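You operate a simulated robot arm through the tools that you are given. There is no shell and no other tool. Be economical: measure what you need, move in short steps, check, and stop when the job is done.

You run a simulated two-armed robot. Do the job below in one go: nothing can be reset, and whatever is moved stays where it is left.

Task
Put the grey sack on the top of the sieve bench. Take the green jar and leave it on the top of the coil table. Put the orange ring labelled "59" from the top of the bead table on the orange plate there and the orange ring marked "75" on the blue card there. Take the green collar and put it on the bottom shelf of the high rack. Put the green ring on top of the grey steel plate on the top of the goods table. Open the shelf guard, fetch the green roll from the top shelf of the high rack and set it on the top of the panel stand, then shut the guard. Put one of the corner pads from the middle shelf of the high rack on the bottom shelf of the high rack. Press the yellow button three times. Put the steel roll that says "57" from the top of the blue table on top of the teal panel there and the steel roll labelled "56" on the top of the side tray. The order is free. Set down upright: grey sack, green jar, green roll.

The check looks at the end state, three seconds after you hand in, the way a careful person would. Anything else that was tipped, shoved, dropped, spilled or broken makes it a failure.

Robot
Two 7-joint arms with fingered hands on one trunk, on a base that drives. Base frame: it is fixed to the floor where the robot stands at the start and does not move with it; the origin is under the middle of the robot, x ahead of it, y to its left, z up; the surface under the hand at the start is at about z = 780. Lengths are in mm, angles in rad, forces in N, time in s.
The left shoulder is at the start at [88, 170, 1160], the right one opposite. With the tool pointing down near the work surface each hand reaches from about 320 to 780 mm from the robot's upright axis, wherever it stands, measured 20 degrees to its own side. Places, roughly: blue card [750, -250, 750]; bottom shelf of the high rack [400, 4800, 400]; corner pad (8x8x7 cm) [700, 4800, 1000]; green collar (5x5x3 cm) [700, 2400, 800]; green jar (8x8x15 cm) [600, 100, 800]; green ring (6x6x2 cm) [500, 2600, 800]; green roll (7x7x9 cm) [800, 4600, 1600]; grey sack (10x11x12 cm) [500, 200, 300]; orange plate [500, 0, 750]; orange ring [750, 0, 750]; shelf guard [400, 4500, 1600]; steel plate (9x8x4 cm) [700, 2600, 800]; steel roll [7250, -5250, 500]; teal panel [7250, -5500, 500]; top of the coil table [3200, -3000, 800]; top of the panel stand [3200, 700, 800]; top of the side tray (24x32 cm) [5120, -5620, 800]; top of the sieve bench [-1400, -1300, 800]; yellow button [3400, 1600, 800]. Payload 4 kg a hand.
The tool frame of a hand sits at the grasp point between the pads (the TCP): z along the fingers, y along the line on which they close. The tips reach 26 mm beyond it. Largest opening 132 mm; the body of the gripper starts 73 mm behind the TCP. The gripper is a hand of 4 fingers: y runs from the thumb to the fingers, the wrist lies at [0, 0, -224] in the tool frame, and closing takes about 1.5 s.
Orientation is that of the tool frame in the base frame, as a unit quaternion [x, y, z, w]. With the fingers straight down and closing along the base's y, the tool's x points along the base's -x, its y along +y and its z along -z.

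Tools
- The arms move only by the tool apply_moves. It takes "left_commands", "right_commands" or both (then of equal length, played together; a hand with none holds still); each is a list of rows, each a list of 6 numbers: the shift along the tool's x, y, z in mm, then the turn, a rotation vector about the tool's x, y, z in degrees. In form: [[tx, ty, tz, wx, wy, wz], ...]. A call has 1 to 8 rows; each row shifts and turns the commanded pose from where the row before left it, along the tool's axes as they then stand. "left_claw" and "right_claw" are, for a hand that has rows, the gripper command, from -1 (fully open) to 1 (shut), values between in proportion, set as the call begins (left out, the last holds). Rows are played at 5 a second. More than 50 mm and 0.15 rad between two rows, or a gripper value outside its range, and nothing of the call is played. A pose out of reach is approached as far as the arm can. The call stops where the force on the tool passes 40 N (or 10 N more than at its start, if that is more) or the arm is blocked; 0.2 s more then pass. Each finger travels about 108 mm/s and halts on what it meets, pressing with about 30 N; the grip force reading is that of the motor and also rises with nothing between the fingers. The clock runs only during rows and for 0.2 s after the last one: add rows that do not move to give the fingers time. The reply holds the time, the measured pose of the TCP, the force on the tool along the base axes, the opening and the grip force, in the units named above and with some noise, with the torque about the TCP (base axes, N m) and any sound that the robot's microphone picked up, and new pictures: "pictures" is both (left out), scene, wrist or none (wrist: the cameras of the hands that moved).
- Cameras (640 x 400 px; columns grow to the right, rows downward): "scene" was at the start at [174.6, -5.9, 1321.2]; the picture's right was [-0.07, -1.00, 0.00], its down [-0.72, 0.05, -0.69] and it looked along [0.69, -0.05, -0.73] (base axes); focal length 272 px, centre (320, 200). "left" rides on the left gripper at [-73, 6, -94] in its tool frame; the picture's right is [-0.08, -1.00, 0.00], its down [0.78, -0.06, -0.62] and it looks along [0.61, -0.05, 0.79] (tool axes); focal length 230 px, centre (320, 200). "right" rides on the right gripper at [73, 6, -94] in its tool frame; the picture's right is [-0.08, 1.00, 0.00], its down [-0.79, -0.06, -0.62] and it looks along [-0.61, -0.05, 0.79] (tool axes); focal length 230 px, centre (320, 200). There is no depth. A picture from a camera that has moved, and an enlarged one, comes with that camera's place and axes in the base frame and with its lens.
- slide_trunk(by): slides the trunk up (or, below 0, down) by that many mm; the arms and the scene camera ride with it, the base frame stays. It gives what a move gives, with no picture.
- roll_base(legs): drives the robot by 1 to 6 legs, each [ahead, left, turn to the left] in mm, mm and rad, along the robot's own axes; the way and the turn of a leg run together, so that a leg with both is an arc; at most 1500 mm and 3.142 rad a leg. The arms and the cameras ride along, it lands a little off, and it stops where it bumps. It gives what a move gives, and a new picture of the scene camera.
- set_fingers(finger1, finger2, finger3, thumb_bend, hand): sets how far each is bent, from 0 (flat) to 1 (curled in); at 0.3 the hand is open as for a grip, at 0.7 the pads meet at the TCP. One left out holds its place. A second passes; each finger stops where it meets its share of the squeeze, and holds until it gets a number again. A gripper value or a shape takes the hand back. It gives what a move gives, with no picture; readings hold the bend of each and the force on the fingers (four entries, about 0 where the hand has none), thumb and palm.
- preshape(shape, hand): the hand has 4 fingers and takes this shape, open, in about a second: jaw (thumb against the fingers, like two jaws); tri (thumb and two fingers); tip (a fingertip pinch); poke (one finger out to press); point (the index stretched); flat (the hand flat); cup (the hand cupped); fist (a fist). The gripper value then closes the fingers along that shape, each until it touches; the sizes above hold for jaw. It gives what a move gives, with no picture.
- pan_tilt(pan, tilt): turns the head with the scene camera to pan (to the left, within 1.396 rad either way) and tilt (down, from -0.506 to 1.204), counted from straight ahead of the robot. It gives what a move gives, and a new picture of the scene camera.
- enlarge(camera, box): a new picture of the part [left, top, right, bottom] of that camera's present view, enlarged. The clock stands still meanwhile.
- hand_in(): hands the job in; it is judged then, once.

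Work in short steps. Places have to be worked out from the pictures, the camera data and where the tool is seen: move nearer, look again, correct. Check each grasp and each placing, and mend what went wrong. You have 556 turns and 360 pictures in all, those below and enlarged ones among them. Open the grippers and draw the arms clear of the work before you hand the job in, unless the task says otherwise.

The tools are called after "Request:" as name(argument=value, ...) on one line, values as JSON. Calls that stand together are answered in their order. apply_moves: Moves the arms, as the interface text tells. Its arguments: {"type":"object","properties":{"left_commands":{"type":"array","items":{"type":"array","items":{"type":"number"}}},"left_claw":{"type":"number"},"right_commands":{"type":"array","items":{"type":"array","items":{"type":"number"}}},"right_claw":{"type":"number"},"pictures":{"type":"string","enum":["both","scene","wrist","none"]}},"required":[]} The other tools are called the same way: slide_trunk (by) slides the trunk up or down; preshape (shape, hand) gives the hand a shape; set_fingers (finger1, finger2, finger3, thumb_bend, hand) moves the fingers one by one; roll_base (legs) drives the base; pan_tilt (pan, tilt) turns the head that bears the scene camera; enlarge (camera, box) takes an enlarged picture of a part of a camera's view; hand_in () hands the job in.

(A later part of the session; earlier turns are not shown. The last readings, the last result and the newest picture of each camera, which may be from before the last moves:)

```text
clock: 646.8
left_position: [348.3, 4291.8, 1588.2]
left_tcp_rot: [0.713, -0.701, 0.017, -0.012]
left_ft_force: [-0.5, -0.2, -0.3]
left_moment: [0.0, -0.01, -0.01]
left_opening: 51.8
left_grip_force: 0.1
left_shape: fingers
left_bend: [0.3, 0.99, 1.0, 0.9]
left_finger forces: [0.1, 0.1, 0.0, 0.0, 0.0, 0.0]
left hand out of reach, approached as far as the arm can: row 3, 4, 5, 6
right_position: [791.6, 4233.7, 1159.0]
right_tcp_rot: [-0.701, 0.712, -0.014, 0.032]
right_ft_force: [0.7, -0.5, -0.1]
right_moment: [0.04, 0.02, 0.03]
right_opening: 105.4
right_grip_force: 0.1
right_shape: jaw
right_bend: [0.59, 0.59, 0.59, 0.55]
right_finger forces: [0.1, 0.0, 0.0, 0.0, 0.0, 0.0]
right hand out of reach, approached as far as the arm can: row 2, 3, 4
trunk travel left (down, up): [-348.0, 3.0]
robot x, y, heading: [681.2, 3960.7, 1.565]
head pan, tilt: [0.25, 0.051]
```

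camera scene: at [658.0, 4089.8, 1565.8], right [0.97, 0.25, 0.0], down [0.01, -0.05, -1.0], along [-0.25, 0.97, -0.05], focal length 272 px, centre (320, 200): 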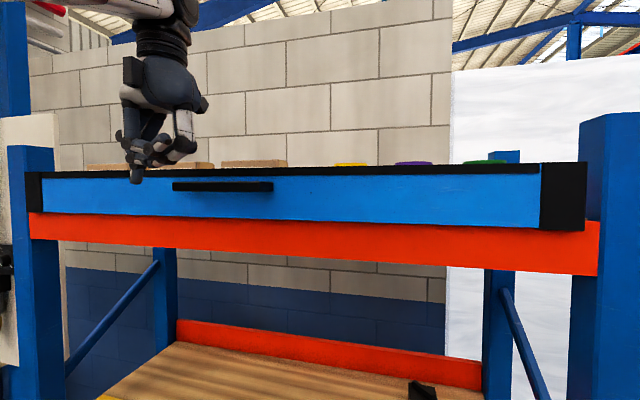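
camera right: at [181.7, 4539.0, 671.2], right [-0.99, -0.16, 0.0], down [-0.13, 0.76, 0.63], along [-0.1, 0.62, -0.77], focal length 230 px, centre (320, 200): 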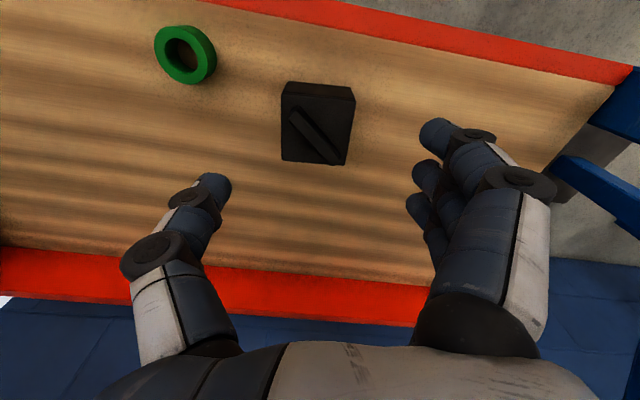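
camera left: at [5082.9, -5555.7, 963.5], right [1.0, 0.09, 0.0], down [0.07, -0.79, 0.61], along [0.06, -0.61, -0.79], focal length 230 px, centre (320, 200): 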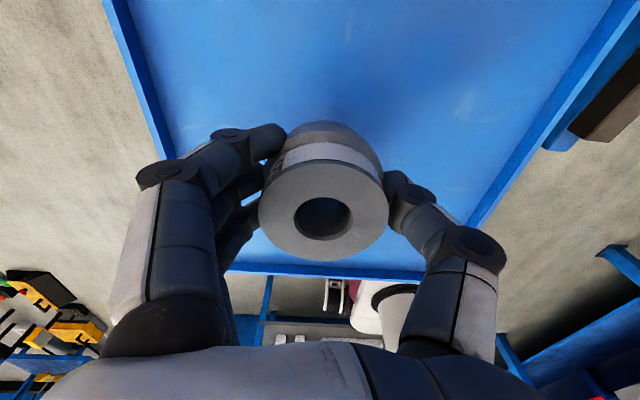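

Tool-down cannot go higher. I'll instead grip the handle with the hand pointing forward. I back off a bit and pitch the left hand to horizontal while moving it forward.

Request:
roll_base(legs=[[-170, 0, 0]])

Request:
preshape(hand="left", shape="jaw")

Request:
apply_moves(left_commands=[[-15, 0, 3, 0, -7.5, 0], [-14.9, 0, 2, 0, -7.5, 0], [-14.5, 0, 4, 0, -7.5, 0], [-13.9, 0, 6, 0, -7.5, 0], [-13, 0, 7.5, 0, -7.5, 0], [-11.9, 0, 9, 0, -7.5, 0], [-10.6, 0, 10.6, 0, -7.5, 0], [-9.1, 0, 11.9, 0, -7.5, 0]], pictures="none")

Request:
apply_moves(left_commands=[[-7.5, 0, 13, 0, -7.5, 0], [-5.7, 0, 13.9, 0, -7.5, 0], [-3.9, 0, 14.5, 0, -7.5, 0], [-2, 0, 14.9, 0, -7.5, 0], [0, 0, 0, 0, 0, 0]], pictures="none")

```text
clock: 648.2
left_position: [350.1, 4125.1, 1586.4]
left_tcp_rot: [0.713, -0.7, 0.017, -0.01]
left_ft_force: [0.5, -0.7, -0.7]
left_moment: [0.02, -0.01, -0.03]
left_opening: 51.8
left_grip_force: 0.0
left_shape: fingers
left_bend: [0.3, 0.99, 1.0, 0.9]
left_finger forces: [0.0, 0.1, 0.0, 0.1, 0.0, 0.0]
right_position: [793.7, 4065.5, 1158.4]
right_tcp_rot: [-0.7, 0.713, -0.014, 0.032]
right_ft_force: [0.7, 0.4, -0.7]
right_moment: [0.07, 0.0, -0.04]
right_opening: 105.6
right_grip_force: 0.0
right_shape: jaw
right_bend: [0.59, 0.59, 0.59, 0.55]
right_finger forces: [0.0, 0.0, 0.1, 0.0, 0.1, 0.0]
trunk travel left (down, up): [-348.0, 3.0]
robot x, y, heading: [681.4, 3792.1, 1.571]
head pan, tilt: [0.25, 0.051]
camera scene: at [657.9, 3921.2, 1565.8], right [0.97, 0.25, 0.0], down [0.01, -0.05, -1.0], along [-0.25, 0.97, -0.05], focal length 272 px, centre (320, 200)
```

scene: 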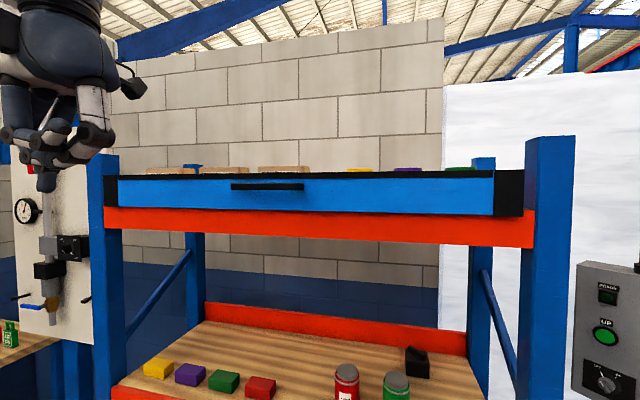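

```text
clock: 649.1
left_position: [348.9, 4125.2, 1585.8]
left_tcp_rot: [0.713, -0.7, 0.021, -0.013]
left_ft_force: [-0.4, -1.2, -0.1]
left_moment: [-0.03, 0.02, 0.02]
left_opening: 132.2
left_grip_force: 0.0
left_shape: jaw
left_bend: [0.3, 0.3, 0.3, 0.3]
left_finger forces: [0.0, 0.1, 0.0, 0.0, 0.0, 0.0]
right_position: [793.2, 4066.7, 1158.3]
right_tcp_rot: [-0.701, 0.713, -0.015, 0.031]
right_ft_force: [0.8, 0.6, -0.3]
right_moment: [0.04, 0.01, -0.01]
right_opening: 105.3
right_grip_force: 0.1
right_shape: jaw
right_bend: [0.59, 0.59, 0.59, 0.55]
right_finger forces: [0.0, 0.1, 0.0, 0.0, 0.1, 0.0]
trunk travel left (down, up): [-348.0, 3.0]
robot x, y, heading: [679.7, 3790.3, 1.569]
head pan, tilt: [0.25, 0.051]
```

```text
clock: 651.1
left_position: [269.1, 4283.3, 1594.6]
left_tcp_rot: [0.644, -0.584, -0.322, -0.376]
left_ft_force: [-0.6, -1.3, 0.4]
left_moment: [0.0, 0.02, 0.01]
left_opening: 131.9
left_grip_force: 0.1
left_shape: jaw
left_bend: [0.3, 0.3, 0.3, 0.3]
left_finger forces: [0.1, 0.0, 0.0, 0.0, 0.0, 0.1]
left hand out of reach, approached as far as the arm can: row 2, 3, 4, 5, 6, 7, 8
right_position: [792.6, 4066.4, 1159.1]
right_tcp_rot: [-0.701, 0.713, -0.015, 0.032]
right_ft_force: [-1.3, 0.6, -1.1]
right_moment: [-0.03, -0.02, 0.03]
right_opening: 105.2
right_grip_force: 0.1
right_shape: jaw
right_bend: [0.59, 0.59, 0.59, 0.55]
right_finger forces: [0.0, 0.0, 0.1, 0.1, 0.0, 0.0]
trunk travel left (down, up): [-348.0, 3.0]
robot x, y, heading: [680.2, 3792.2, 1.57]
head pan, tilt: [0.25, 0.051]
stopped in row 8 (left hand): the arm was blocked; the commanded pose is now the measured one
```

```text
clock: 652.3
left_position: [271.9, 4344.6, 1598.3]
left_tcp_rot: [0.536, -0.469, -0.48, -0.513]
left_ft_force: [-0.2, -0.3, 0.0]
left_moment: [0.01, -0.01, 0.02]
left_opening: 131.7
left_grip_force: 0.1
left_shape: jaw
left_bend: [0.3, 0.3, 0.3, 0.3]
left_finger forces: [0.0, 0.1, 0.0, 0.0, 0.0, 0.1]
right_position: [792.3, 4066.7, 1159.2]
right_tcp_rot: [-0.701, 0.712, -0.015, 0.032]
right_ft_force: [0.3, 0.4, 1.4]
right_moment: [0.02, 0.03, 0.05]
right_opening: 105.4
right_grip_force: 0.2
right_shape: jaw
right_bend: [0.59, 0.59, 0.59, 0.55]
right_finger forces: [0.1, 0.0, 0.0, 0.0, 0.0, 0.0]
trunk travel left (down, up): [-348.0, 3.0]
robot x, y, heading: [679.8, 3792.4, 1.571]
head pan, tilt: [0.25, 0.051]
```

The left hand now points straight forward. I roll it 90° so that thumb and fingers close vertically.

Request:
apply_moves(left_commands=[[0, 0, 0, 0, 0, 8.2], [0, 0, 0, 0, 0, 8.2], [0, 0, 0, 0, 0, 8.2], [0, 0, 0, 0, 0, 8.2], [0, 0, 0, 0, 0, 8.2], [0, 0, 0, 0, 0, 8.2], [0, 0, 0, 0, 0, 8.2], [0, 0, 0, 0, 0, 8.2]], pictures="none")

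Request:
apply_moves(left_commands=[[0, 0, 0, 0, 0, 8.2], [0, 0, 0, 0, 0, 8.2], [0, 0, 0, 0, 0, 8.2], [0, 0, 0, 0, 0, 0]], pictures="scene")

```text
clock: 654.1
left_position: [271.5, 4344.4, 1595.5]
left_tcp_rot: [-0.195, 0.686, 0.68, 0.172]
left_ft_force: [-0.6, 0.7, 0.4]
left_moment: [-0.03, 0.0, 0.03]
left_opening: 131.7
left_grip_force: 0.0
left_shape: jaw
left_bend: [0.3, 0.3, 0.3, 0.3]
left_finger forces: [0.0, 0.0, 0.0, 0.1, 0.1, 0.1]
right_position: [793.2, 4066.2, 1159.3]
right_tcp_rot: [-0.701, 0.713, -0.015, 0.033]
right_ft_force: [-0.8, -0.5, -0.7]
right_moment: [0.02, 0.0, -0.02]
right_opening: 105.6
right_grip_force: 0.1
right_shape: jaw
right_bend: [0.59, 0.59, 0.59, 0.55]
right_finger forces: [0.0, 0.0, 0.1, 0.1, 0.0, 0.0]
trunk travel left (down, up): [-348.0, 3.0]
robot x, y, heading: [676.9, 3793.2, 1.572]
head pan, tilt: [0.25, 0.051]
```

```text
clock: 655.1
left_position: [271.1, 4343.3, 1595.1]
left_tcp_rot: [-0.045, 0.712, 0.701, 0.023]
left_ft_force: [0.2, -0.2, -0.5]
left_moment: [0.0, -0.03, -0.01]
left_opening: 131.9
left_grip_force: 0.1
left_shape: jaw
left_bend: [0.3, 0.3, 0.3, 0.3]
left_finger forces: [0.1, 0.0, 0.0, 0.0, 0.0, 0.0]
right_position: [793.1, 4067.1, 1159.5]
right_tcp_rot: [-0.701, 0.713, -0.015, 0.033]
right_ft_force: [-0.3, 0.1, -0.9]
right_moment: [-0.04, -0.02, 0.01]
right_opening: 105.3
right_grip_force: 0.0
right_shape: jaw
right_bend: [0.59, 0.59, 0.59, 0.55]
right_finger forces: [0.1, 0.0, 0.0, 0.0, 0.1, 0.0]
trunk travel left (down, up): [-348.0, 3.0]
robot x, y, heading: [679.9, 3793.6, 1.573]
head pan, tilt: [0.25, 0.051]
camera scene: at [657.9, 3921.8, 1565.7], right [0.97, 0.25, 0.0], down [0.01, -0.05, -1.0], along [-0.25, 0.97, -0.05], focal length 272 px, centre (320, 200)
```

scene: 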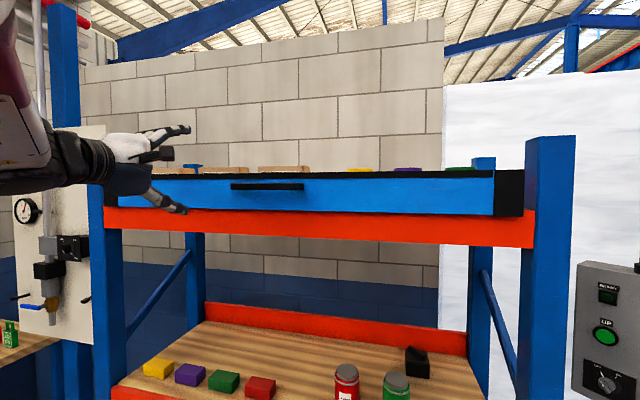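

The hand is in the right posture. I bring it in front of the handle bar (396, 4475, 1565) and advance.

Request:
apply_moves(left_commands=[[-41.7, -10, 0, 0, 0, 0], [-41.7, -10, 0, 0, 0, 0], [-41.7, -10, 0, 0, 0, 0], [0, 0, 40, 0, 0, 0], [0, 0, 40, 0, 0, 0], [0, 0, 25, 0, 0, 0], [0, 0, 0, 0, 0, 0]])

```text
clock: 656.7
left_position: [333.5, 4490.0, 1562.4]
left_tcp_rot: [-0.068, 0.707, 0.704, 0.031]
left_ft_force: [0.0, 0.1, -0.4]
left_moment: [-0.02, 0.0, -0.01]
left_opening: 131.6
left_grip_force: 0.0
left_shape: jaw
left_bend: [0.3, 0.3, 0.3, 0.3]
left_finger forces: [0.1, 0.0, 0.1, 0.0, 0.0, 0.1]
left hand out of reach, approached as far as the arm can: row 1, 2, 3
right_position: [792.9, 4065.1, 1158.2]
right_tcp_rot: [-0.701, 0.712, -0.015, 0.032]
right_ft_force: [-0.7, 0.5, 0.4]
right_moment: [0.0, 0.0, 0.0]
right_opening: 105.6
right_grip_force: 0.1
right_shape: jaw
right_bend: [0.59, 0.59, 0.59, 0.55]
right_finger forces: [0.0, 0.0, 0.1, 0.0, 0.0, 0.0]
trunk travel left (down, up): [-348.0, 3.0]
robot x, y, heading: [678.4, 3792.1, 1.57]
head pan, tilt: [0.25, 0.051]
camera scene: at [657.7, 3921.8, 1565.7], right [0.97, 0.25, 0.0], down [0.01, -0.05, -1.0], along [-0.25, 0.97, -0.05], focal length 272 px, centre (320, 200)
camera left: at [407.6, 4401.7, 1579.9], right [0.22, 0.0, -0.98], down [-0.74, -0.66, -0.17], along [-0.64, 0.75, -0.14], focal length 230 px, centre (320, 200)
```

scene: 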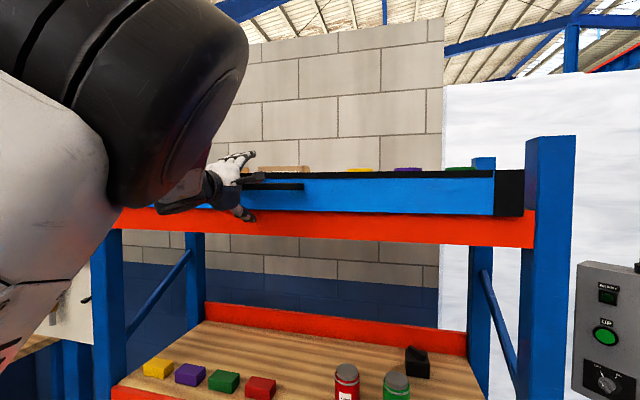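
left: 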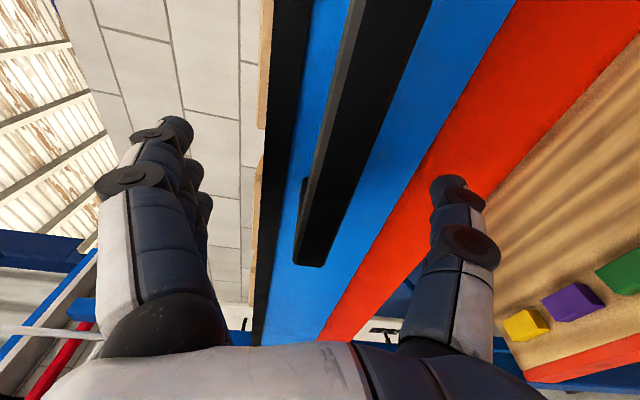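

The bar lies between fingers and thumb. I draw back 25 mm so the fingertips clear the panel, then close.

Request:
apply_moves(left_commands=[[0, 0, -13, 0, 0, 0], [0, 0, -12, 0, 0, 0], [0, 0, 0, 0, 0, 0], [0, 0, 0, 0, 0, 0]], pictures="none")

Request:
apply_moves(left_commands=[[0, 0, 0, 0, 0, 0], [0, 0, 0, 0, 0, 0], [0, 0, 0, 0, 0, 0], [0, 0, 0, 0, 0, 0], [0, 0, 0, 0, 0, 0], [0, 0, 0, 0, 0, 0]], left_claw=1, pictures="wrist")

```text
clock: 657.9
left_position: [318.4, 4465.7, 1552.8]
left_tcp_rot: [-0.082, 0.71, 0.698, 0.036]
left_ft_force: [0.2, 0.2, 0.3]
left_moment: [-0.01, 0.02, 0.03]
left_opening: 131.5
left_grip_force: 0.1
left_shape: jaw
left_bend: [0.3, 0.3, 0.3, 0.3]
left_finger forces: [0.0, 0.0, 0.0, 0.1, 0.0, 0.0]
right_position: [792.5, 4066.5, 1158.9]
right_tcp_rot: [-0.701, 0.713, -0.015, 0.032]
right_ft_force: [0.3, 0.0, 0.0]
right_moment: [-0.01, 0.01, -0.02]
right_opening: 105.4
right_grip_force: 0.2
right_shape: jaw
right_bend: [0.59, 0.59, 0.59, 0.55]
right_finger forces: [0.1, 0.0, 0.0, 0.0, 0.0, 0.0]
trunk travel left (down, up): [-348.0, 3.0]
robot x, y, heading: [677.8, 3794.5, 1.568]
head pan, tilt: [0.25, 0.051]
stopped in row 4 (left hand): the arm was blocked; the commanded pose is now the measured one
```

```text
clock: 659.3
left_position: [320.9, 4467.1, 1552.2]
left_tcp_rot: [-0.082, 0.712, 0.696, 0.034]
left_ft_force: [0.5, 0.6, -5.7]
left_moment: [-0.08, -0.15, 0.06]
left_opening: 0.0
left_grip_force: 30.2
left_shape: jaw
left_bend: [0.73, 0.73, 0.69, 0.66]
left_finger forces: [8.1, 10.8, 0.0, 0.0, 25.6, 0.1]
right_position: [792.9, 4066.9, 1158.1]
right_tcp_rot: [-0.701, 0.713, -0.015, 0.032]
right_ft_force: [-0.5, -0.4, 0.1]
right_moment: [0.01, 0.02, 0.02]
right_opening: 105.3
right_grip_force: 0.0
right_shape: jaw
right_bend: [0.59, 0.59, 0.59, 0.55]
right_finger forces: [0.1, 0.1, 0.0, 0.1, 0.0, 0.0]
trunk travel left (down, up): [-348.0, 3.0]
robot x, y, heading: [679.9, 3793.9, 1.57]
head pan, tilt: [0.25, 0.051]
camera left: at [396.1, 4379.9, 1570.9], right [0.24, -0.01, -0.97], down [-0.72, -0.67, -0.17], along [-0.65, 0.74, -0.17], focal length 230 px, centre (320, 200)
```

left: 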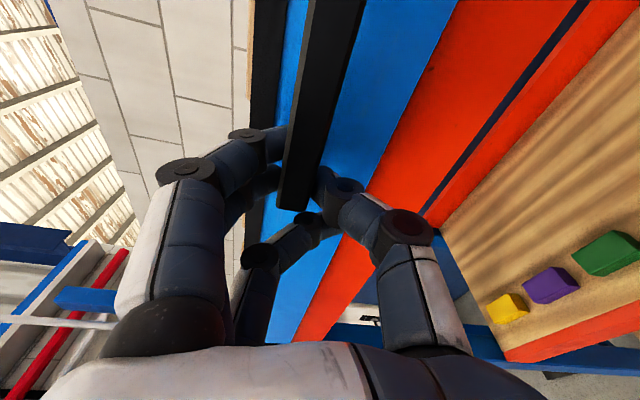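

I have the left end of the handle bar (two fingers and thumb). I pull gently toward me and watch the force.

Request:
apply_moves(left_commands=[[0, 0, -6, 0, 0, 0], [0, 0, -6, 0, 0, 0], [0, 0, -6, 0, 0, 0], [0, 0, 0, 0, 0, 0]], pictures="wrist")

```text
clock: 660.3
left_position: [318.6, 4452.9, 1547.0]
left_tcp_rot: [-0.092, 0.712, 0.695, 0.041]
left_ft_force: [31.6, 14.4, -12.1]
left_moment: [-0.26, 0.17, -0.38]
left_opening: 0.1
left_grip_force: 30.1
left_shape: jaw
left_bend: [0.73, 0.74, 0.69, 0.64]
left_finger forces: [8.6, 8.0, 0.0, 0.0, 29.2, 0.1]
right_position: [799.6, 4070.5, 1157.7]
right_tcp_rot: [-0.7, 0.713, -0.014, 0.029]
right_ft_force: [0.6, -0.6, 0.0]
right_moment: [-0.04, -0.01, 0.0]
right_opening: 105.7
right_grip_force: 0.1
right_shape: jaw
right_bend: [0.59, 0.59, 0.59, 0.55]
right_finger forces: [0.0, 0.0, 0.0, 0.0, 0.0, 0.0]
trunk travel left (down, up): [-348.0, 3.0]
robot x, y, heading: [683.2, 3792.8, 1.567]
head pan, tilt: [0.25, 0.051]
camera left: at [393.6, 4366.7, 1567.7], right [0.26, -0.01, -0.96], down [-0.71, -0.67, -0.18], along [-0.65, 0.74, -0.19], focal length 230 px, centre (320, 200)
```

left: 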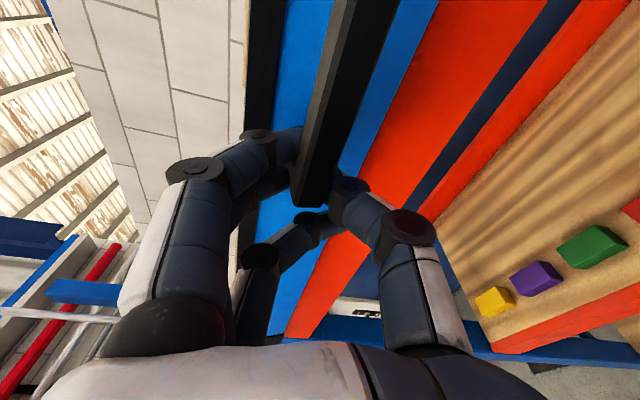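

The bar follows outward, with a sideways load of ~30 N from my arm. I relieve that by shifting the base right a little and pull on by backing the base.

Request:
roll_base(legs=[[-12, -12, 0]])

```text
clock: 661.1
left_position: [319.4, 4444.5, 1543.0]
left_tcp_rot: [-0.096, 0.714, 0.692, 0.041]
left_ft_force: [5.4, 30.3, -23.0]
left_moment: [-0.39, -0.03, 0.1]
left_opening: 0.0
left_grip_force: 30.3
left_shape: jaw
left_bend: [0.73, 0.75, 0.69, 0.61]
left_finger forces: [8.4, 5.5, 0.1, 0.1, 35.6, 0.0]
right_position: [803.7, 4062.8, 1156.5]
right_tcp_rot: [-0.701, 0.712, -0.018, 0.03]
right_ft_force: [0.9, 0.2, -0.4]
right_moment: [-0.01, 0.03, -0.02]
right_opening: 105.6
right_grip_force: 0.0
right_shape: jaw
right_bend: [0.59, 0.59, 0.59, 0.55]
right_finger forces: [0.1, 0.0, 0.0, 0.1, 0.0, 0.0]
trunk travel left (down, up): [-348.0, 3.0]
robot x, y, heading: [691.8, 3780.1, 1.573]
head pan, tilt: [0.25, 0.051]
camera scene: at [669.4, 3920.2, 1564.7], right [0.97, 0.25, 0.0], down [0.01, -0.06, -1.0], along [-0.25, 0.97, -0.06], focal length 272 px, centre (320, 200)
```

scene: 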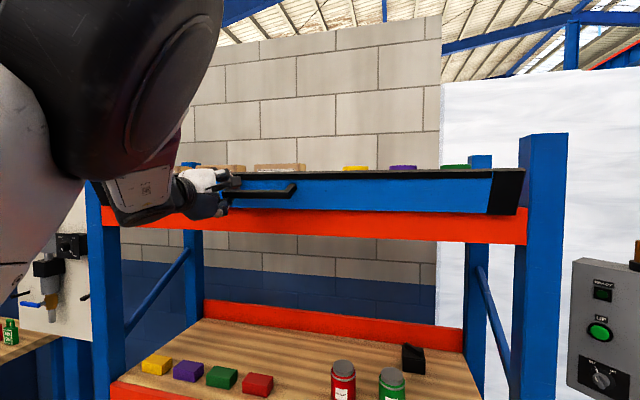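

The guard is a fold-down flap: it is tilting outward, and it wants to go down. I follow its arc: down and out.

Request:
apply_moves(left_commands=[[0, -8, -3, 0, 0, 0], [0, -8, -3, 0, 0, 0], [0, 0, 0, 0, 0, 0]], pictures="none")

Request:
roll_base(legs=[[-12, 0, 0]])

```text
clock: 661.9
left_position: [319.5, 4437.5, 1525.8]
left_tcp_rot: [-0.109, 0.71, 0.693, 0.051]
left_ft_force: [17.9, 38.6, 0.5]
left_moment: [0.72, 0.16, -0.01]
left_opening: 0.0
left_grip_force: 30.2
left_shape: jaw
left_bend: [0.73, 0.75, 0.69, 0.61]
left_finger forces: [10.8, 16.0, 0.2, 0.1, 35.7, 0.0]
right_position: [808.3, 4061.7, 1157.5]
right_tcp_rot: [-0.701, 0.712, -0.015, 0.029]
right_ft_force: [0.5, -0.2, 0.2]
right_moment: [0.01, 0.02, 0.03]
right_opening: 105.5
right_grip_force: 0.1
right_shape: jaw
right_bend: [0.59, 0.59, 0.59, 0.55]
right_finger forces: [0.0, 0.1, 0.0, 0.0, 0.0, 0.1]
trunk travel left (down, up): [-348.0, 3.0]
robot x, y, heading: [696.4, 3783.5, 1.57]
head pan, tilt: [0.25, 0.051]
```

```text
clock: 662.7
left_position: [317.6, 4433.4, 1518.9]
left_tcp_rot: [-0.108, 0.713, 0.69, 0.06]
left_ft_force: [8.9, 35.1, -2.3]
left_moment: [0.44, 0.13, 0.12]
left_opening: 0.0
left_grip_force: 30.2
left_shape: jaw
left_bend: [0.72, 0.74, 0.69, 0.61]
left_finger forces: [17.2, 16.2, 0.1, 0.0, 35.6, 0.0]
right_position: [806.3, 4051.8, 1157.2]
right_tcp_rot: [-0.699, 0.714, -0.017, 0.03]
right_ft_force: [-0.6, -0.4, 0.0]
right_moment: [-0.05, -0.05, -0.01]
right_opening: 105.4
right_grip_force: 0.0
right_shape: jaw
right_bend: [0.59, 0.59, 0.59, 0.55]
right_finger forces: [0.1, 0.1, 0.0, 0.0, 0.0, 0.1]
trunk travel left (down, up): [-348.0, 3.0]
robot x, y, heading: [694.8, 3777.3, 1.569]
head pan, tilt: [0.25, 0.051]
stopped in leg 1: the force on the tool passed its limit at 57 N (the readings are from after the stop); the commanded pose is now the measured one
camera scene: at [671.3, 3911.1, 1565.1], right [0.97, 0.24, 0.0], down [0.01, -0.05, -1.0], along [-0.24, 0.97, -0.06], focal length 272 px, centre (320, 200)
```

scene: 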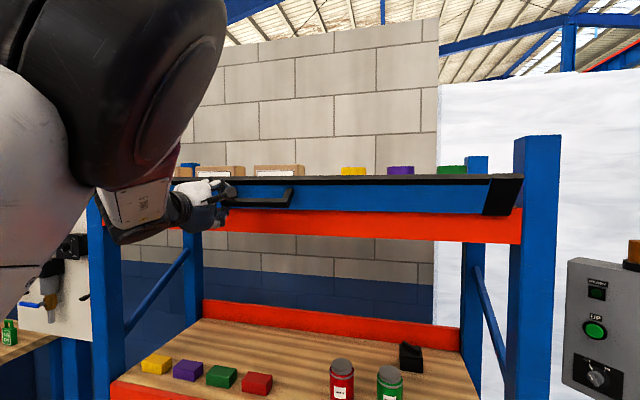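

The flap is about 25–30° open. I continue along the arc with the arm: more down and out.

Request:
apply_moves(left_commands=[[0, -5, -6, 0, 0, 0], [0, -5, -6, 0, 0, 0], [0, -5, -6, 0, 0, 0], [0, 0, 0, 0, 0, 0]], pictures="wrist")

```text
clock: 663.1
left_position: [318.8, 4431.8, 1515.3]
left_tcp_rot: [-0.11, 0.711, 0.691, 0.066]
left_ft_force: [9.2, 39.3, 1.0]
left_moment: [0.46, 0.22, 0.15]
left_opening: 0.0
left_grip_force: 29.9
left_shape: jaw
left_bend: [0.72, 0.74, 0.69, 0.61]
left_finger forces: [20.3, 16.3, 0.0, 0.0, 35.8, 0.0]
right_position: [806.8, 4053.6, 1156.7]
right_tcp_rot: [-0.699, 0.714, -0.017, 0.03]
right_ft_force: [-0.5, -0.3, 0.3]
right_moment: [-0.01, -0.02, -0.01]
right_opening: 105.5
right_grip_force: 0.1
right_shape: jaw
right_bend: [0.59, 0.59, 0.59, 0.55]
right_finger forces: [0.0, 0.0, 0.0, 0.0, 0.1, 0.0]
trunk travel left (down, up): [-348.0, 3.0]
robot x, y, heading: [695.5, 3776.3, 1.559]
head pan, tilt: [0.25, 0.051]
stopped in row 2 (left hand): the force on the tool passed its limit at 49 N (the readings are from after the stop); the commanded pose is now the measured one
camera left: at [391.8, 4345.0, 1541.8], right [0.32, -0.02, -0.95], down [-0.71, -0.67, -0.23], along [-0.63, 0.74, -0.23], focal length 230 px, centre (320, 200)
```

left: 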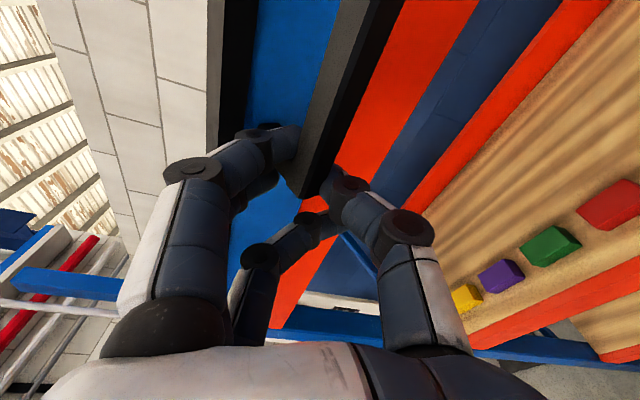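

My hand must rotate with the flap. I pitch the hand upward about the bar to follow the flap's angle.

Request:
apply_moves(left_commands=[[0, 0, 0, -7, 0, 0], [0, 0, 0, -7, 0, 0], [0, 0, 0, -7, 0, 0], [0, 0, 0, 0, 0, 0]], pictures="none")

```text
clock: 663.5
left_position: [320.0, 4434.2, 1512.9]
left_tcp_rot: [-0.117, 0.678, 0.721, 0.081]
left_ft_force: [24.7, 35.1, -2.1]
left_moment: [0.09, 0.62, -0.21]
left_opening: 0.0
left_grip_force: 30.0
left_shape: jaw
left_bend: [0.72, 0.74, 0.69, 0.63]
left_finger forces: [41.9, 12.3, 0.1, 0.0, 37.6, 0.0]
right_position: [810.3, 4053.3, 1156.8]
right_tcp_rot: [-0.696, 0.717, -0.016, 0.03]
right_ft_force: [-0.8, 0.5, 0.9]
right_moment: [0.01, 0.0, -0.02]
right_opening: 105.4
right_grip_force: 0.0
right_shape: jaw
right_bend: [0.59, 0.59, 0.59, 0.55]
right_finger forces: [0.1, 0.1, 0.1, 0.0, 0.0, 0.0]
trunk travel left (down, up): [-348.0, 3.0]
robot x, y, heading: [695.5, 3776.8, 1.56]
head pan, tilt: [0.25, 0.051]
stopped in row 1 (left hand): the force on the tool passed its limit at 53 N (the readings are from after the stop); the commanded pose is now the measured one
```

The load blocks further moves. I loosen the grip slightly, keeping the bar caged between fingers and thumb.

Request:
apply_moves(left_commands=[[0, 0, 0, 0, 0, 0], [0, 0, 0, 0, 0, 0], [0, 0, 0, 0, 0, 0]], left_claw=0.2, pictures="scene")

```text
clock: 664.4
left_position: [308.5, 4419.8, 1518.7]
left_tcp_rot: [-0.127, 0.674, 0.724, 0.073]
left_ft_force: [-3.3, -4.0, -3.7]
left_moment: [-0.08, 0.18, 0.1]
left_opening: 53.8
left_grip_force: 6.4
left_shape: jaw
left_bend: [0.74, 0.73, 0.74, 0.7]
left_finger forces: [1.6, 1.5, 0.0, 0.1, 7.1, 0.1]
right_position: [808.0, 4046.4, 1159.4]
right_tcp_rot: [-0.698, 0.716, -0.015, 0.032]
right_ft_force: [-0.1, -0.4, -0.6]
right_moment: [0.03, -0.04, 0.0]
right_opening: 105.5
right_grip_force: 0.1
right_shape: jaw
right_bend: [0.59, 0.59, 0.59, 0.55]
right_finger forces: [0.1, 0.0, 0.1, 0.0, 0.0, 0.1]
trunk travel left (down, up): [-348.0, 3.0]
robot x, y, heading: [692.8, 3777.3, 1.565]
head pan, tilt: [0.25, 0.051]
camera scene: at [671.1, 3903.0, 1565.8], right [0.97, 0.24, 0.0], down [0.01, -0.05, -1.0], along [-0.24, 0.97, -0.05], focal length 272 px, centre (320, 200)
```

scene: 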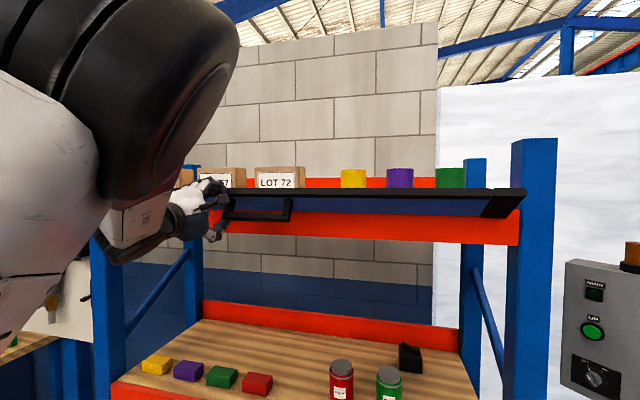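

The flap has swung to nearly horizontal and rests on my thumb; the rolls are exposed. I lower it further.

Request:
apply_moves(left_commands=[[2.8, -9.6, -0.6, 0, 0, 0], [2.8, -9.6, -0.6, 0, 0, 0], [2.8, -9.6, -0.6, 0, 0, 0], [2.8, -9.6, -0.6, 0, 0, 0], [2.8, -9.6, -0.6, 0, 0, 0], [0, 0, 0, 0, 0, 0]], pictures="scene")

```text
clock: 665.8
left_position: [298.0, 4418.9, 1470.0]
left_tcp_rot: [-0.14, 0.669, 0.726, 0.08]
left_ft_force: [0.4, -0.9, -1.8]
left_moment: [0.05, -0.01, -0.04]
left_opening: 0.1
left_grip_force: 29.7
left_shape: jaw
left_bend: [0.72, 0.71, 0.72, 0.74]
left_finger forces: [0.0, 0.0, 0.1, 0.0, 0.1, 0.1]
right_position: [806.9, 4046.8, 1160.0]
right_tcp_rot: [-0.698, 0.716, -0.015, 0.032]
right_ft_force: [0.1, 0.0, -0.1]
right_moment: [-0.02, -0.03, 0.0]
right_opening: 105.3
right_grip_force: 0.1
right_shape: jaw
right_bend: [0.59, 0.59, 0.59, 0.55]
right_finger forces: [0.0, 0.1, 0.0, 0.0, 0.1, 0.0]
trunk travel left (down, up): [-348.0, 3.0]
robot x, y, heading: [688.2, 3774.1, 1.567]
head pan, tilt: [0.25, 0.051]
camera scene: at [671.1, 3904.3, 1565.7], right [0.97, 0.24, 0.0], down [0.01, -0.05, -1.0], along [-0.24, 0.97, -0.05], focal length 272 px, centre (320, 200)
```

scene: 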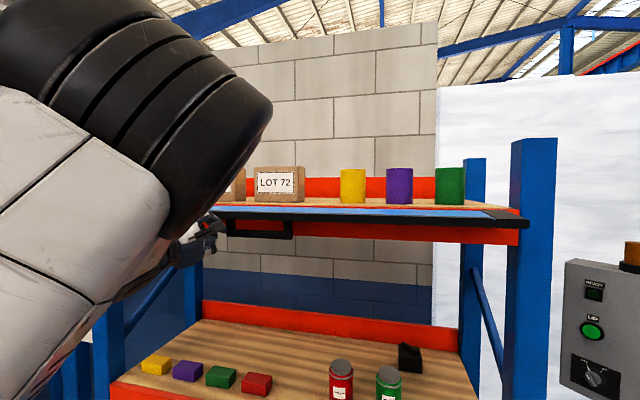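

The flap now stands open horizontally and stays there. I draw the left hand back and raise the right hand, pitched 45° forward, for the green roll at about (810, 4617).

Request:
apply_moves(left_commands=[[0, 0, -40, 0, 0, 0], [0, 0, -40, 0, 0, 0], [0, 0, -40, 0, 0, 0], [0, 0, 0, 0, 0, 0], [0, 0, 0, 0, 0, 0], [0, 0, 0, 0, 0, 0]], right_commands=[[0, 0, -45, 0, -7.5, 0], [-5.9, 0, -44.6, 0, -7.5, 0], [-11.6, 0, -43.5, 0, -7.5, 0], [-17.2, 0, -41.6, 0, -7.5, 0], [-22.5, 0, -39, 0, -7.5, 0], [-27.4, 0, -35.7, 0, -7.5, 0]], right_claw=-1, pictures="none")

Request:
roll_base(legs=[[0, 90, 0]])

Request:
apply_moves(right_commands=[[-31.8, 0, -31.8, 0, 0, 0], [-31.8, 0, -31.8, 0, 0, 0], [-31.8, 0, -31.8, 0, 0, 0], [-31.8, 0, -31.8, 0, 0, 0], [-31.8, 0, -31.8, 0, 0, 0], [-31.8, 0, -31.8, 0, 0, 0], [0, 0, 0, 0, 0, 0]], pictures="none")

```text
clock: 667.1
left_position: [301.0, 4297.8, 1451.0]
left_tcp_rot: [-0.155, 0.67, 0.721, 0.087]
left_ft_force: [-0.5, -1.0, 1.1]
left_moment: [0.0, -0.01, -0.01]
left_opening: 0.0
left_grip_force: 29.8
left_shape: jaw
left_bend: [0.72, 0.71, 0.72, 0.74]
left_finger forces: [0.0, 0.1, 0.0, 0.1, 0.0, 0.1]
right_position: [862.1, 4101.9, 1459.5]
right_tcp_rot: [0.652, -0.647, -0.253, -0.303]
right_ft_force: [0.1, 0.0, 0.2]
right_moment: [-0.02, -0.03, -0.02]
right_opening: 131.9
right_grip_force: 0.0
right_shape: jaw
right_bend: [0.3, 0.3, 0.3, 0.3]
right_finger forces: [0.0, 0.0, 0.1, 0.0, 0.0, 0.0]
right hand out of reach, approached as far as the arm can: row 1, 2, 3, 4, 5
trunk travel left (down, up): [-348.0, 3.0]
robot x, y, heading: [693.4, 3775.3, 1.559]
head pan, tilt: [0.25, 0.051]
```

```text
clock: 668.6
left_position: [213.6, 4299.5, 1452.9]
left_tcp_rot: [-0.154, 0.669, 0.722, 0.088]
left_ft_force: [0.4, 0.1, 0.5]
left_moment: [0.0, 0.02, -0.02]
left_opening: 0.1
left_grip_force: 30.3
left_shape: jaw
left_bend: [0.72, 0.71, 0.72, 0.74]
left_finger forces: [0.0, 0.0, 0.1, 0.0, 0.0, 0.0]
right_position: [771.0, 4103.2, 1458.1]
right_tcp_rot: [0.651, -0.648, -0.253, -0.304]
right_ft_force: [-0.6, -0.1, -0.4]
right_moment: [-0.05, 0.04, -0.02]
right_opening: 132.0
right_grip_force: 0.0
right_shape: jaw
right_bend: [0.3, 0.3, 0.3, 0.3]
right_finger forces: [0.0, 0.0, 0.0, 0.1, 0.0, 0.0]
trunk travel left (down, up): [-348.0, 3.0]
robot x, y, heading: [602.3, 3778.7, 1.557]
head pan, tilt: [0.25, 0.051]
camera scene: at [581.9, 3904.9, 1565.7], right [0.97, 0.24, 0.0], down [0.01, -0.05, -1.0], along [-0.24, 0.97, -0.05], focal length 272 px, centre (320, 200)
```

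scene: 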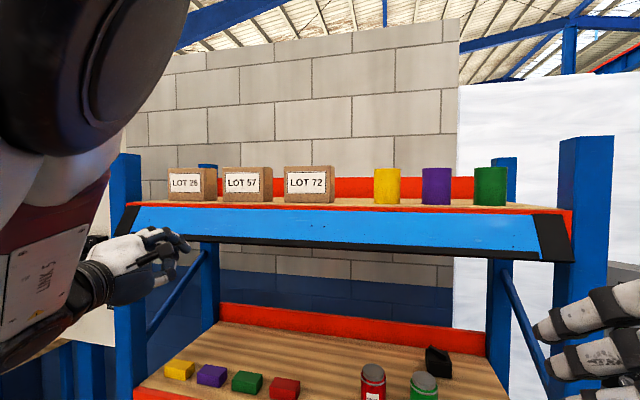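

```text
clock: 670.2
left_position: [211.1, 4300.1, 1452.0]
left_tcp_rot: [-0.158, 0.669, 0.721, 0.089]
left_ft_force: [-0.4, 0.2, 1.2]
left_moment: [0.04, 0.03, -0.01]
left_opening: 0.3
left_grip_force: 30.3
left_shape: jaw
left_bend: [0.72, 0.71, 0.72, 0.74]
left_finger forces: [0.0, 0.0, 0.1, 0.0, 0.0, 0.0]
right_position: [755.4, 4097.7, 1728.8]
right_tcp_rot: [0.652, -0.648, -0.252, -0.303]
right_ft_force: [1.0, 0.1, -1.3]
right_moment: [0.04, 0.0, 0.02]
right_opening: 131.8
right_grip_force: 0.1
right_shape: jaw
right_bend: [0.3, 0.3, 0.3, 0.3]
right_finger forces: [0.0, 0.1, 0.0, 0.1, 0.0, 0.1]
trunk travel left (down, up): [-348.0, 3.0]
robot x, y, heading: [605.3, 3779.5, 1.563]
head pan, tilt: [0.25, 0.051]
```

The flap has swung fully open. I retract the left hand further and drive in so the right hand can reach the roll.

Request:
apply_moves(left_commands=[[0, 0, -45, 0, 0, 0], [0, 0, -45, 0, 0, 0], [0, 0, -45, 0, 0, 0], [0, -20, -40, 0, 0, 0], [0, -30, 0, 0, 0, 0]], pictures="none")

Request:
roll_base(legs=[[190, 0, 0.005]])

Request:
apply_moves(right_commands=[[0, -9, 40, 0, 0, 0], [-10, -9, 30, 0, 0, 0], [-20, -10, 30, 0, 0, 0], [-20, -10, 30, 0, 0, 0], [-20, 0, 20, 0, 0, 0], [0, 0, 0, 0, 0, 0]])

```text
clock: 671.4
left_position: [165.7, 4217.2, 1460.4]
left_tcp_rot: [-0.153, 0.67, 0.721, 0.088]
left_ft_force: [0.6, 0.2, -0.6]
left_moment: [0.03, 0.0, -0.01]
left_opening: 0.1
left_grip_force: 29.8
left_shape: jaw
left_bend: [0.72, 0.71, 0.72, 0.74]
left_finger forces: [0.0, 0.1, 0.1, 0.0, 0.0, 0.0]
left hand out of reach, approached as far as the arm can: row 1, 2, 3, 4, 5
right_position: [753.1, 4098.5, 1728.2]
right_tcp_rot: [0.652, -0.648, -0.252, -0.302]
right_ft_force: [-0.7, 0.0, 0.3]
right_moment: [-0.03, -0.03, 0.02]
right_opening: 132.1
right_grip_force: 0.0
right_shape: jaw
right_bend: [0.3, 0.3, 0.3, 0.3]
right_finger forces: [0.1, 0.0, 0.0, 0.0, 0.1, 0.0]
trunk travel left (down, up): [-348.0, 3.0]
robot x, y, heading: [604.7, 3778.0, 1.559]
head pan, tilt: [0.25, 0.051]
```

```text
clock: 673.0
left_position: [163.8, 4402.9, 1461.5]
left_tcp_rot: [-0.155, 0.67, 0.721, 0.086]
left_ft_force: [0.2, -0.7, -0.4]
left_moment: [0.0, 0.0, 0.03]
left_opening: 0.2
left_grip_force: 29.6
left_shape: jaw
left_bend: [0.72, 0.71, 0.72, 0.74]
left_finger forces: [0.1, 0.0, 0.0, 0.1, 0.0, 0.0]
right_position: [753.7, 4288.4, 1728.7]
right_tcp_rot: [0.654, -0.646, -0.254, -0.301]
right_ft_force: [0.8, 0.2, 0.9]
right_moment: [0.0, 0.0, 0.0]
right_opening: 131.9
right_grip_force: 0.0
right_shape: jaw
right_bend: [0.3, 0.3, 0.3, 0.3]
right_finger forces: [0.1, 0.0, 0.1, 0.0, 0.0, 0.0]
trunk travel left (down, up): [-348.0, 3.0]
robot x, y, heading: [608.0, 3963.8, 1.569]
head pan, tilt: [0.25, 0.051]
camera scene: at [582.8, 4095.2, 1565.7], right [0.97, 0.24, 0.0], down [0.01, -0.05, -1.0], along [-0.24, 0.97, -0.05], focal length 272 px, centre (320, 200)
```

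scene: 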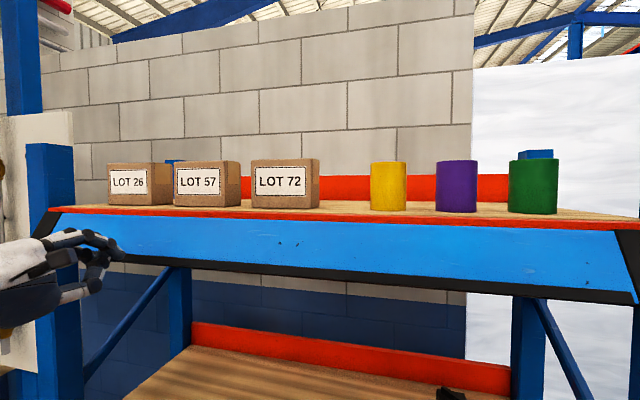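

```text
clock: 674.4
left_position: [164.5, 4402.2, 1462.5]
left_tcp_rot: [-0.155, 0.669, 0.722, 0.085]
left_ft_force: [0.2, -0.1, 0.3]
left_moment: [0.01, 0.03, 0.0]
left_opening: 0.0
left_grip_force: 29.6
left_shape: jaw
left_bend: [0.72, 0.71, 0.72, 0.74]
left_finger forces: [0.0, 0.0, 0.0, 0.0, 0.1, 0.0]
right_position: [796.8, 4443.3, 1679.5]
right_tcp_rot: [0.654, -0.645, -0.255, -0.302]
right_ft_force: [0.1, 0.4, 0.5]
right_moment: [0.02, 0.0, -0.01]
right_opening: 131.7
right_grip_force: 0.0
right_shape: jaw
right_bend: [0.3, 0.3, 0.3, 0.3]
right_finger forces: [0.0, 0.1, 0.0, 0.0, 0.0, 0.1]
trunk travel left (down, up): [-348.0, 3.0]
robot x, y, heading: [603.8, 3966.1, 1.568]
head pan, tilt: [0.25, 0.051]
camera scene: at [583.3, 4094.1, 1565.8], right [0.97, 0.24, 0.0], down [0.01, -0.05, -1.0], along [-0.24, 0.97, -0.05], focal length 272 px, centre (320, 200)
camera right: at [790.1, 4325.8, 1690.7], right [-1.0, 0.07, -0.01], down [0.0, 0.1, 1.0], along [0.07, 0.99, -0.09], focal length 230 px, centre (320, 200)
```

scene: 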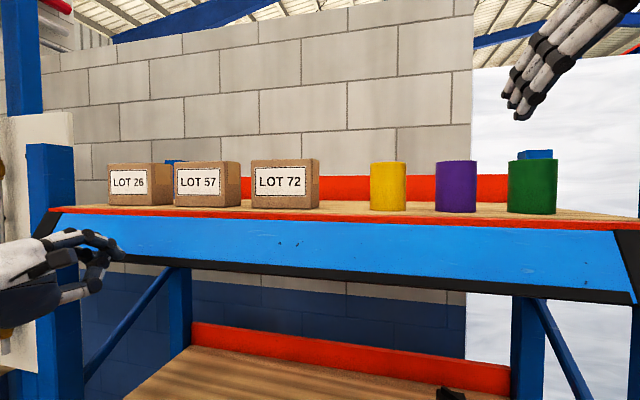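
right: 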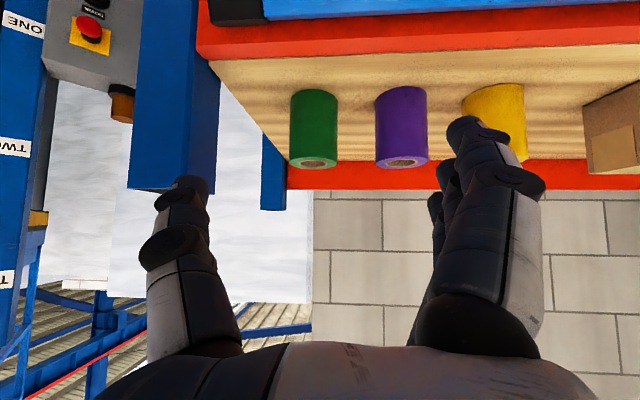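

The green roll is at about (820, 4635), z 1515–1608, with the purple one close on its left. I narrow the opening and advance part of the way.

Request:
apply_moves(right_commands=[[-9.5, -2.6, 40, 0, 0, 0], [-9.5, -2.6, 40, 0, 0, 0], [-9.5, -2.6, 25, 0, 0, 0], [0, 0, 0, 0, 0, 0]], right_claw=-0.2)

```text
clock: 675.4
left_position: [164.2, 4401.6, 1460.2]
left_tcp_rot: [-0.156, 0.669, 0.722, 0.086]
left_ft_force: [0.6, 0.0, -0.8]
left_moment: [-0.01, -0.02, -0.04]
left_opening: 0.0
left_grip_force: 30.1
left_shape: jaw
left_bend: [0.72, 0.71, 0.72, 0.74]
left_finger forces: [0.0, 0.0, 0.0, 0.0, 0.0, 0.1]
right_position: [810.4, 4538.3, 1627.7]
right_tcp_rot: [0.653, -0.647, -0.254, -0.302]
right_ft_force: [-0.8, 0.9, 0.5]
right_moment: [0.01, 0.02, -0.04]
right_opening: 79.7
right_grip_force: 0.1
right_shape: jaw
right_bend: [0.71, 0.71, 0.71, 0.7]
right_finger forces: [0.0, 0.0, 0.1, 0.0, 0.1, 0.0]
trunk travel left (down, up): [-348.0, 3.0]
robot x, y, heading: [604.9, 3961.7, 1.566]
head pan, tilt: [0.25, 0.051]
camera scene: at [582.9, 4094.3, 1565.8], right [0.97, 0.24, 0.0], down [0.01, -0.05, -1.0], along [-0.24, 0.97, -0.05], focal length 272 px, centre (320, 200)
camera right: at [802.9, 4421.3, 1639.4], right [-1.0, 0.07, -0.01], down [0.0, 0.1, 1.0], along [0.07, 0.99, -0.09], focal length 230 px, centre (320, 200)
```

scene: 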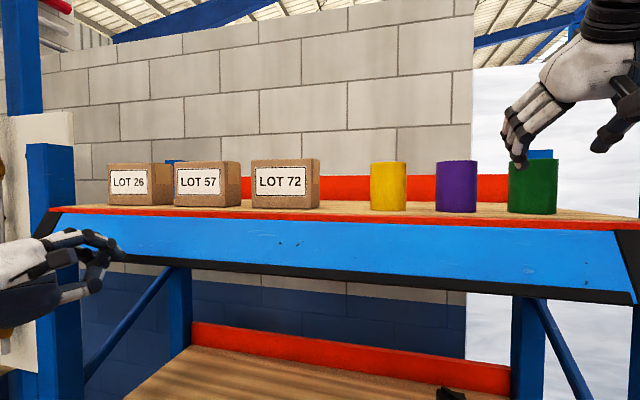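
right: 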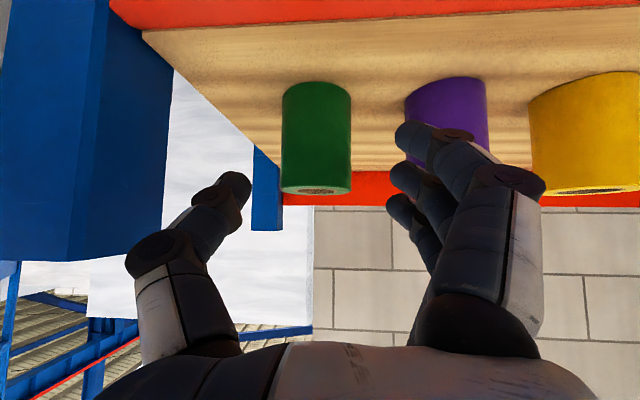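

Well centred. I advance the rest of the way, keeping the grip at mid-height of the roll.

Request:
apply_moves(right_commands=[[-7.7, -2.1, 38.8, 0, 0, 0], [-7.7, -2.1, 38.8, 0, 0, 0], [-7.7, -2.1, 34, 0, 0, 0], [0, 0, 0, 0, 0, 0]], pictures="wrist")

```text
clock: 676.4
left_position: [164.7, 4400.7, 1461.3]
left_tcp_rot: [-0.156, 0.669, 0.722, 0.086]
left_ft_force: [0.2, 0.7, 0.1]
left_moment: [-0.02, 0.04, -0.02]
left_opening: 0.0
left_grip_force: 29.7
left_shape: jaw
left_bend: [0.72, 0.71, 0.72, 0.74]
left_finger forces: [0.0, 0.0, 0.1, 0.0, 0.0, 0.1]
right_position: [823.7, 4635.9, 1567.3]
right_tcp_rot: [0.653, -0.646, -0.254, -0.302]
right_ft_force: [-0.2, -0.1, -0.3]
right_moment: [-0.04, 0.02, 0.03]
right_opening: 79.7
right_grip_force: 0.0
right_shape: jaw
right_bend: [0.71, 0.71, 0.71, 0.7]
right_finger forces: [0.0, 0.0, 0.0, 0.0, 0.0, 0.0]
trunk travel left (down, up): [-348.0, 3.0]
robot x, y, heading: [602.5, 3967.8, 1.566]
head pan, tilt: [0.25, 0.051]
camera right: at [816.1, 4517.5, 1580.0], right [-1.0, 0.07, -0.01], down [0.0, 0.09, 1.0], along [0.07, 0.99, -0.09], focal length 230 px, centre (320, 200)
```

right: 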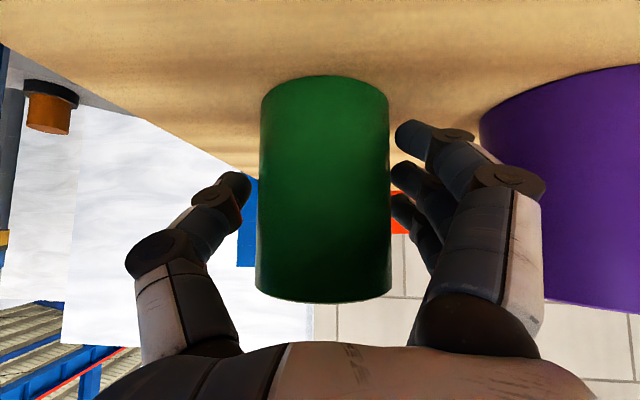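

The roll is between the fingers. I close.

Request:
apply_moves(right_commands=[[0, 0, 0, 0, 0, 0], [0, 0, 0, 0, 0, 0], [0, 0, 0, 0, 0, 0], [0, 0, 0, 0, 0, 0], [0, 0, 0, 0, 0, 0], [0, 0, 0, 0, 0, 0]], right_claw=1, pictures="none")

Request:
apply_moves(right_commands=[[-18, 0, -17, 0, 0, 0], [-18, 0, -17, 0, 0, 0], [0, 0, 0, 0, 0, 0]], pictures="wrist")

```text
clock: 677.8
left_position: [164.0, 4401.2, 1461.0]
left_tcp_rot: [-0.156, 0.669, 0.722, 0.086]
left_ft_force: [0.0, 0.6, 0.1]
left_moment: [0.0, 0.05, -0.02]
left_opening: 0.0
left_grip_force: 29.5
left_shape: jaw
left_bend: [0.72, 0.71, 0.72, 0.74]
left_finger forces: [0.1, 0.1, 0.1, 0.0, 0.0, 0.0]
right_position: [823.2, 4636.1, 1567.6]
right_tcp_rot: [0.653, -0.647, -0.253, -0.301]
right_ft_force: [0.3, -0.1, 0.4]
right_moment: [-0.04, 0.01, -0.03]
right_opening: 55.4
right_grip_force: 29.7
right_shape: jaw
right_bend: [0.73, 0.73, 0.73, 0.7]
right_finger forces: [8.9, 9.2, 8.7, 0.0, 26.9, 0.1]
trunk travel left (down, up): [-348.0, 3.0]
robot x, y, heading: [601.4, 3966.6, 1.569]
head pan, tilt: [0.25, 0.051]
```

```text
clock: 678.6
left_position: [164.7, 4402.0, 1462.6]
left_tcp_rot: [-0.156, 0.669, 0.721, 0.087]
left_ft_force: [-0.2, 0.1, -0.2]
left_moment: [0.03, -0.03, -0.01]
left_opening: 0.0
left_grip_force: 30.1
left_shape: jaw
left_bend: [0.72, 0.71, 0.72, 0.74]
left_finger forces: [0.1, 0.0, 0.1, 0.0, 0.0, 0.0]
right_position: [819.5, 4637.0, 1617.4]
right_tcp_rot: [0.654, -0.646, -0.254, -0.301]
right_ft_force: [-0.5, -0.5, -1.4]
right_moment: [0.01, 0.03, 0.01]
right_opening: 55.6
right_grip_force: 29.9
right_shape: jaw
right_bend: [0.73, 0.73, 0.73, 0.7]
right_finger forces: [8.8, 9.1, 8.2, 0.0, 26.8, 0.0]
trunk travel left (down, up): [-348.0, 3.0]
robot x, y, heading: [608.8, 3970.0, 1.571]
head pan, tilt: [0.25, 0.051]
camera right: at [812.9, 4518.9, 1628.9], right [-1.0, 0.07, -0.01], down [0.0, 0.1, 1.0], along [0.07, 0.99, -0.1], focal length 230 px, centre (320, 200)
```

right: 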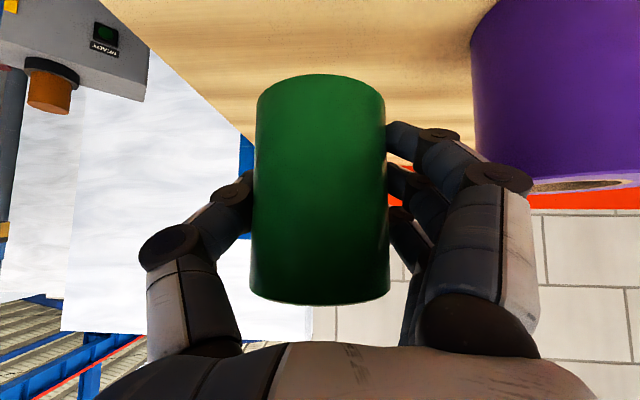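

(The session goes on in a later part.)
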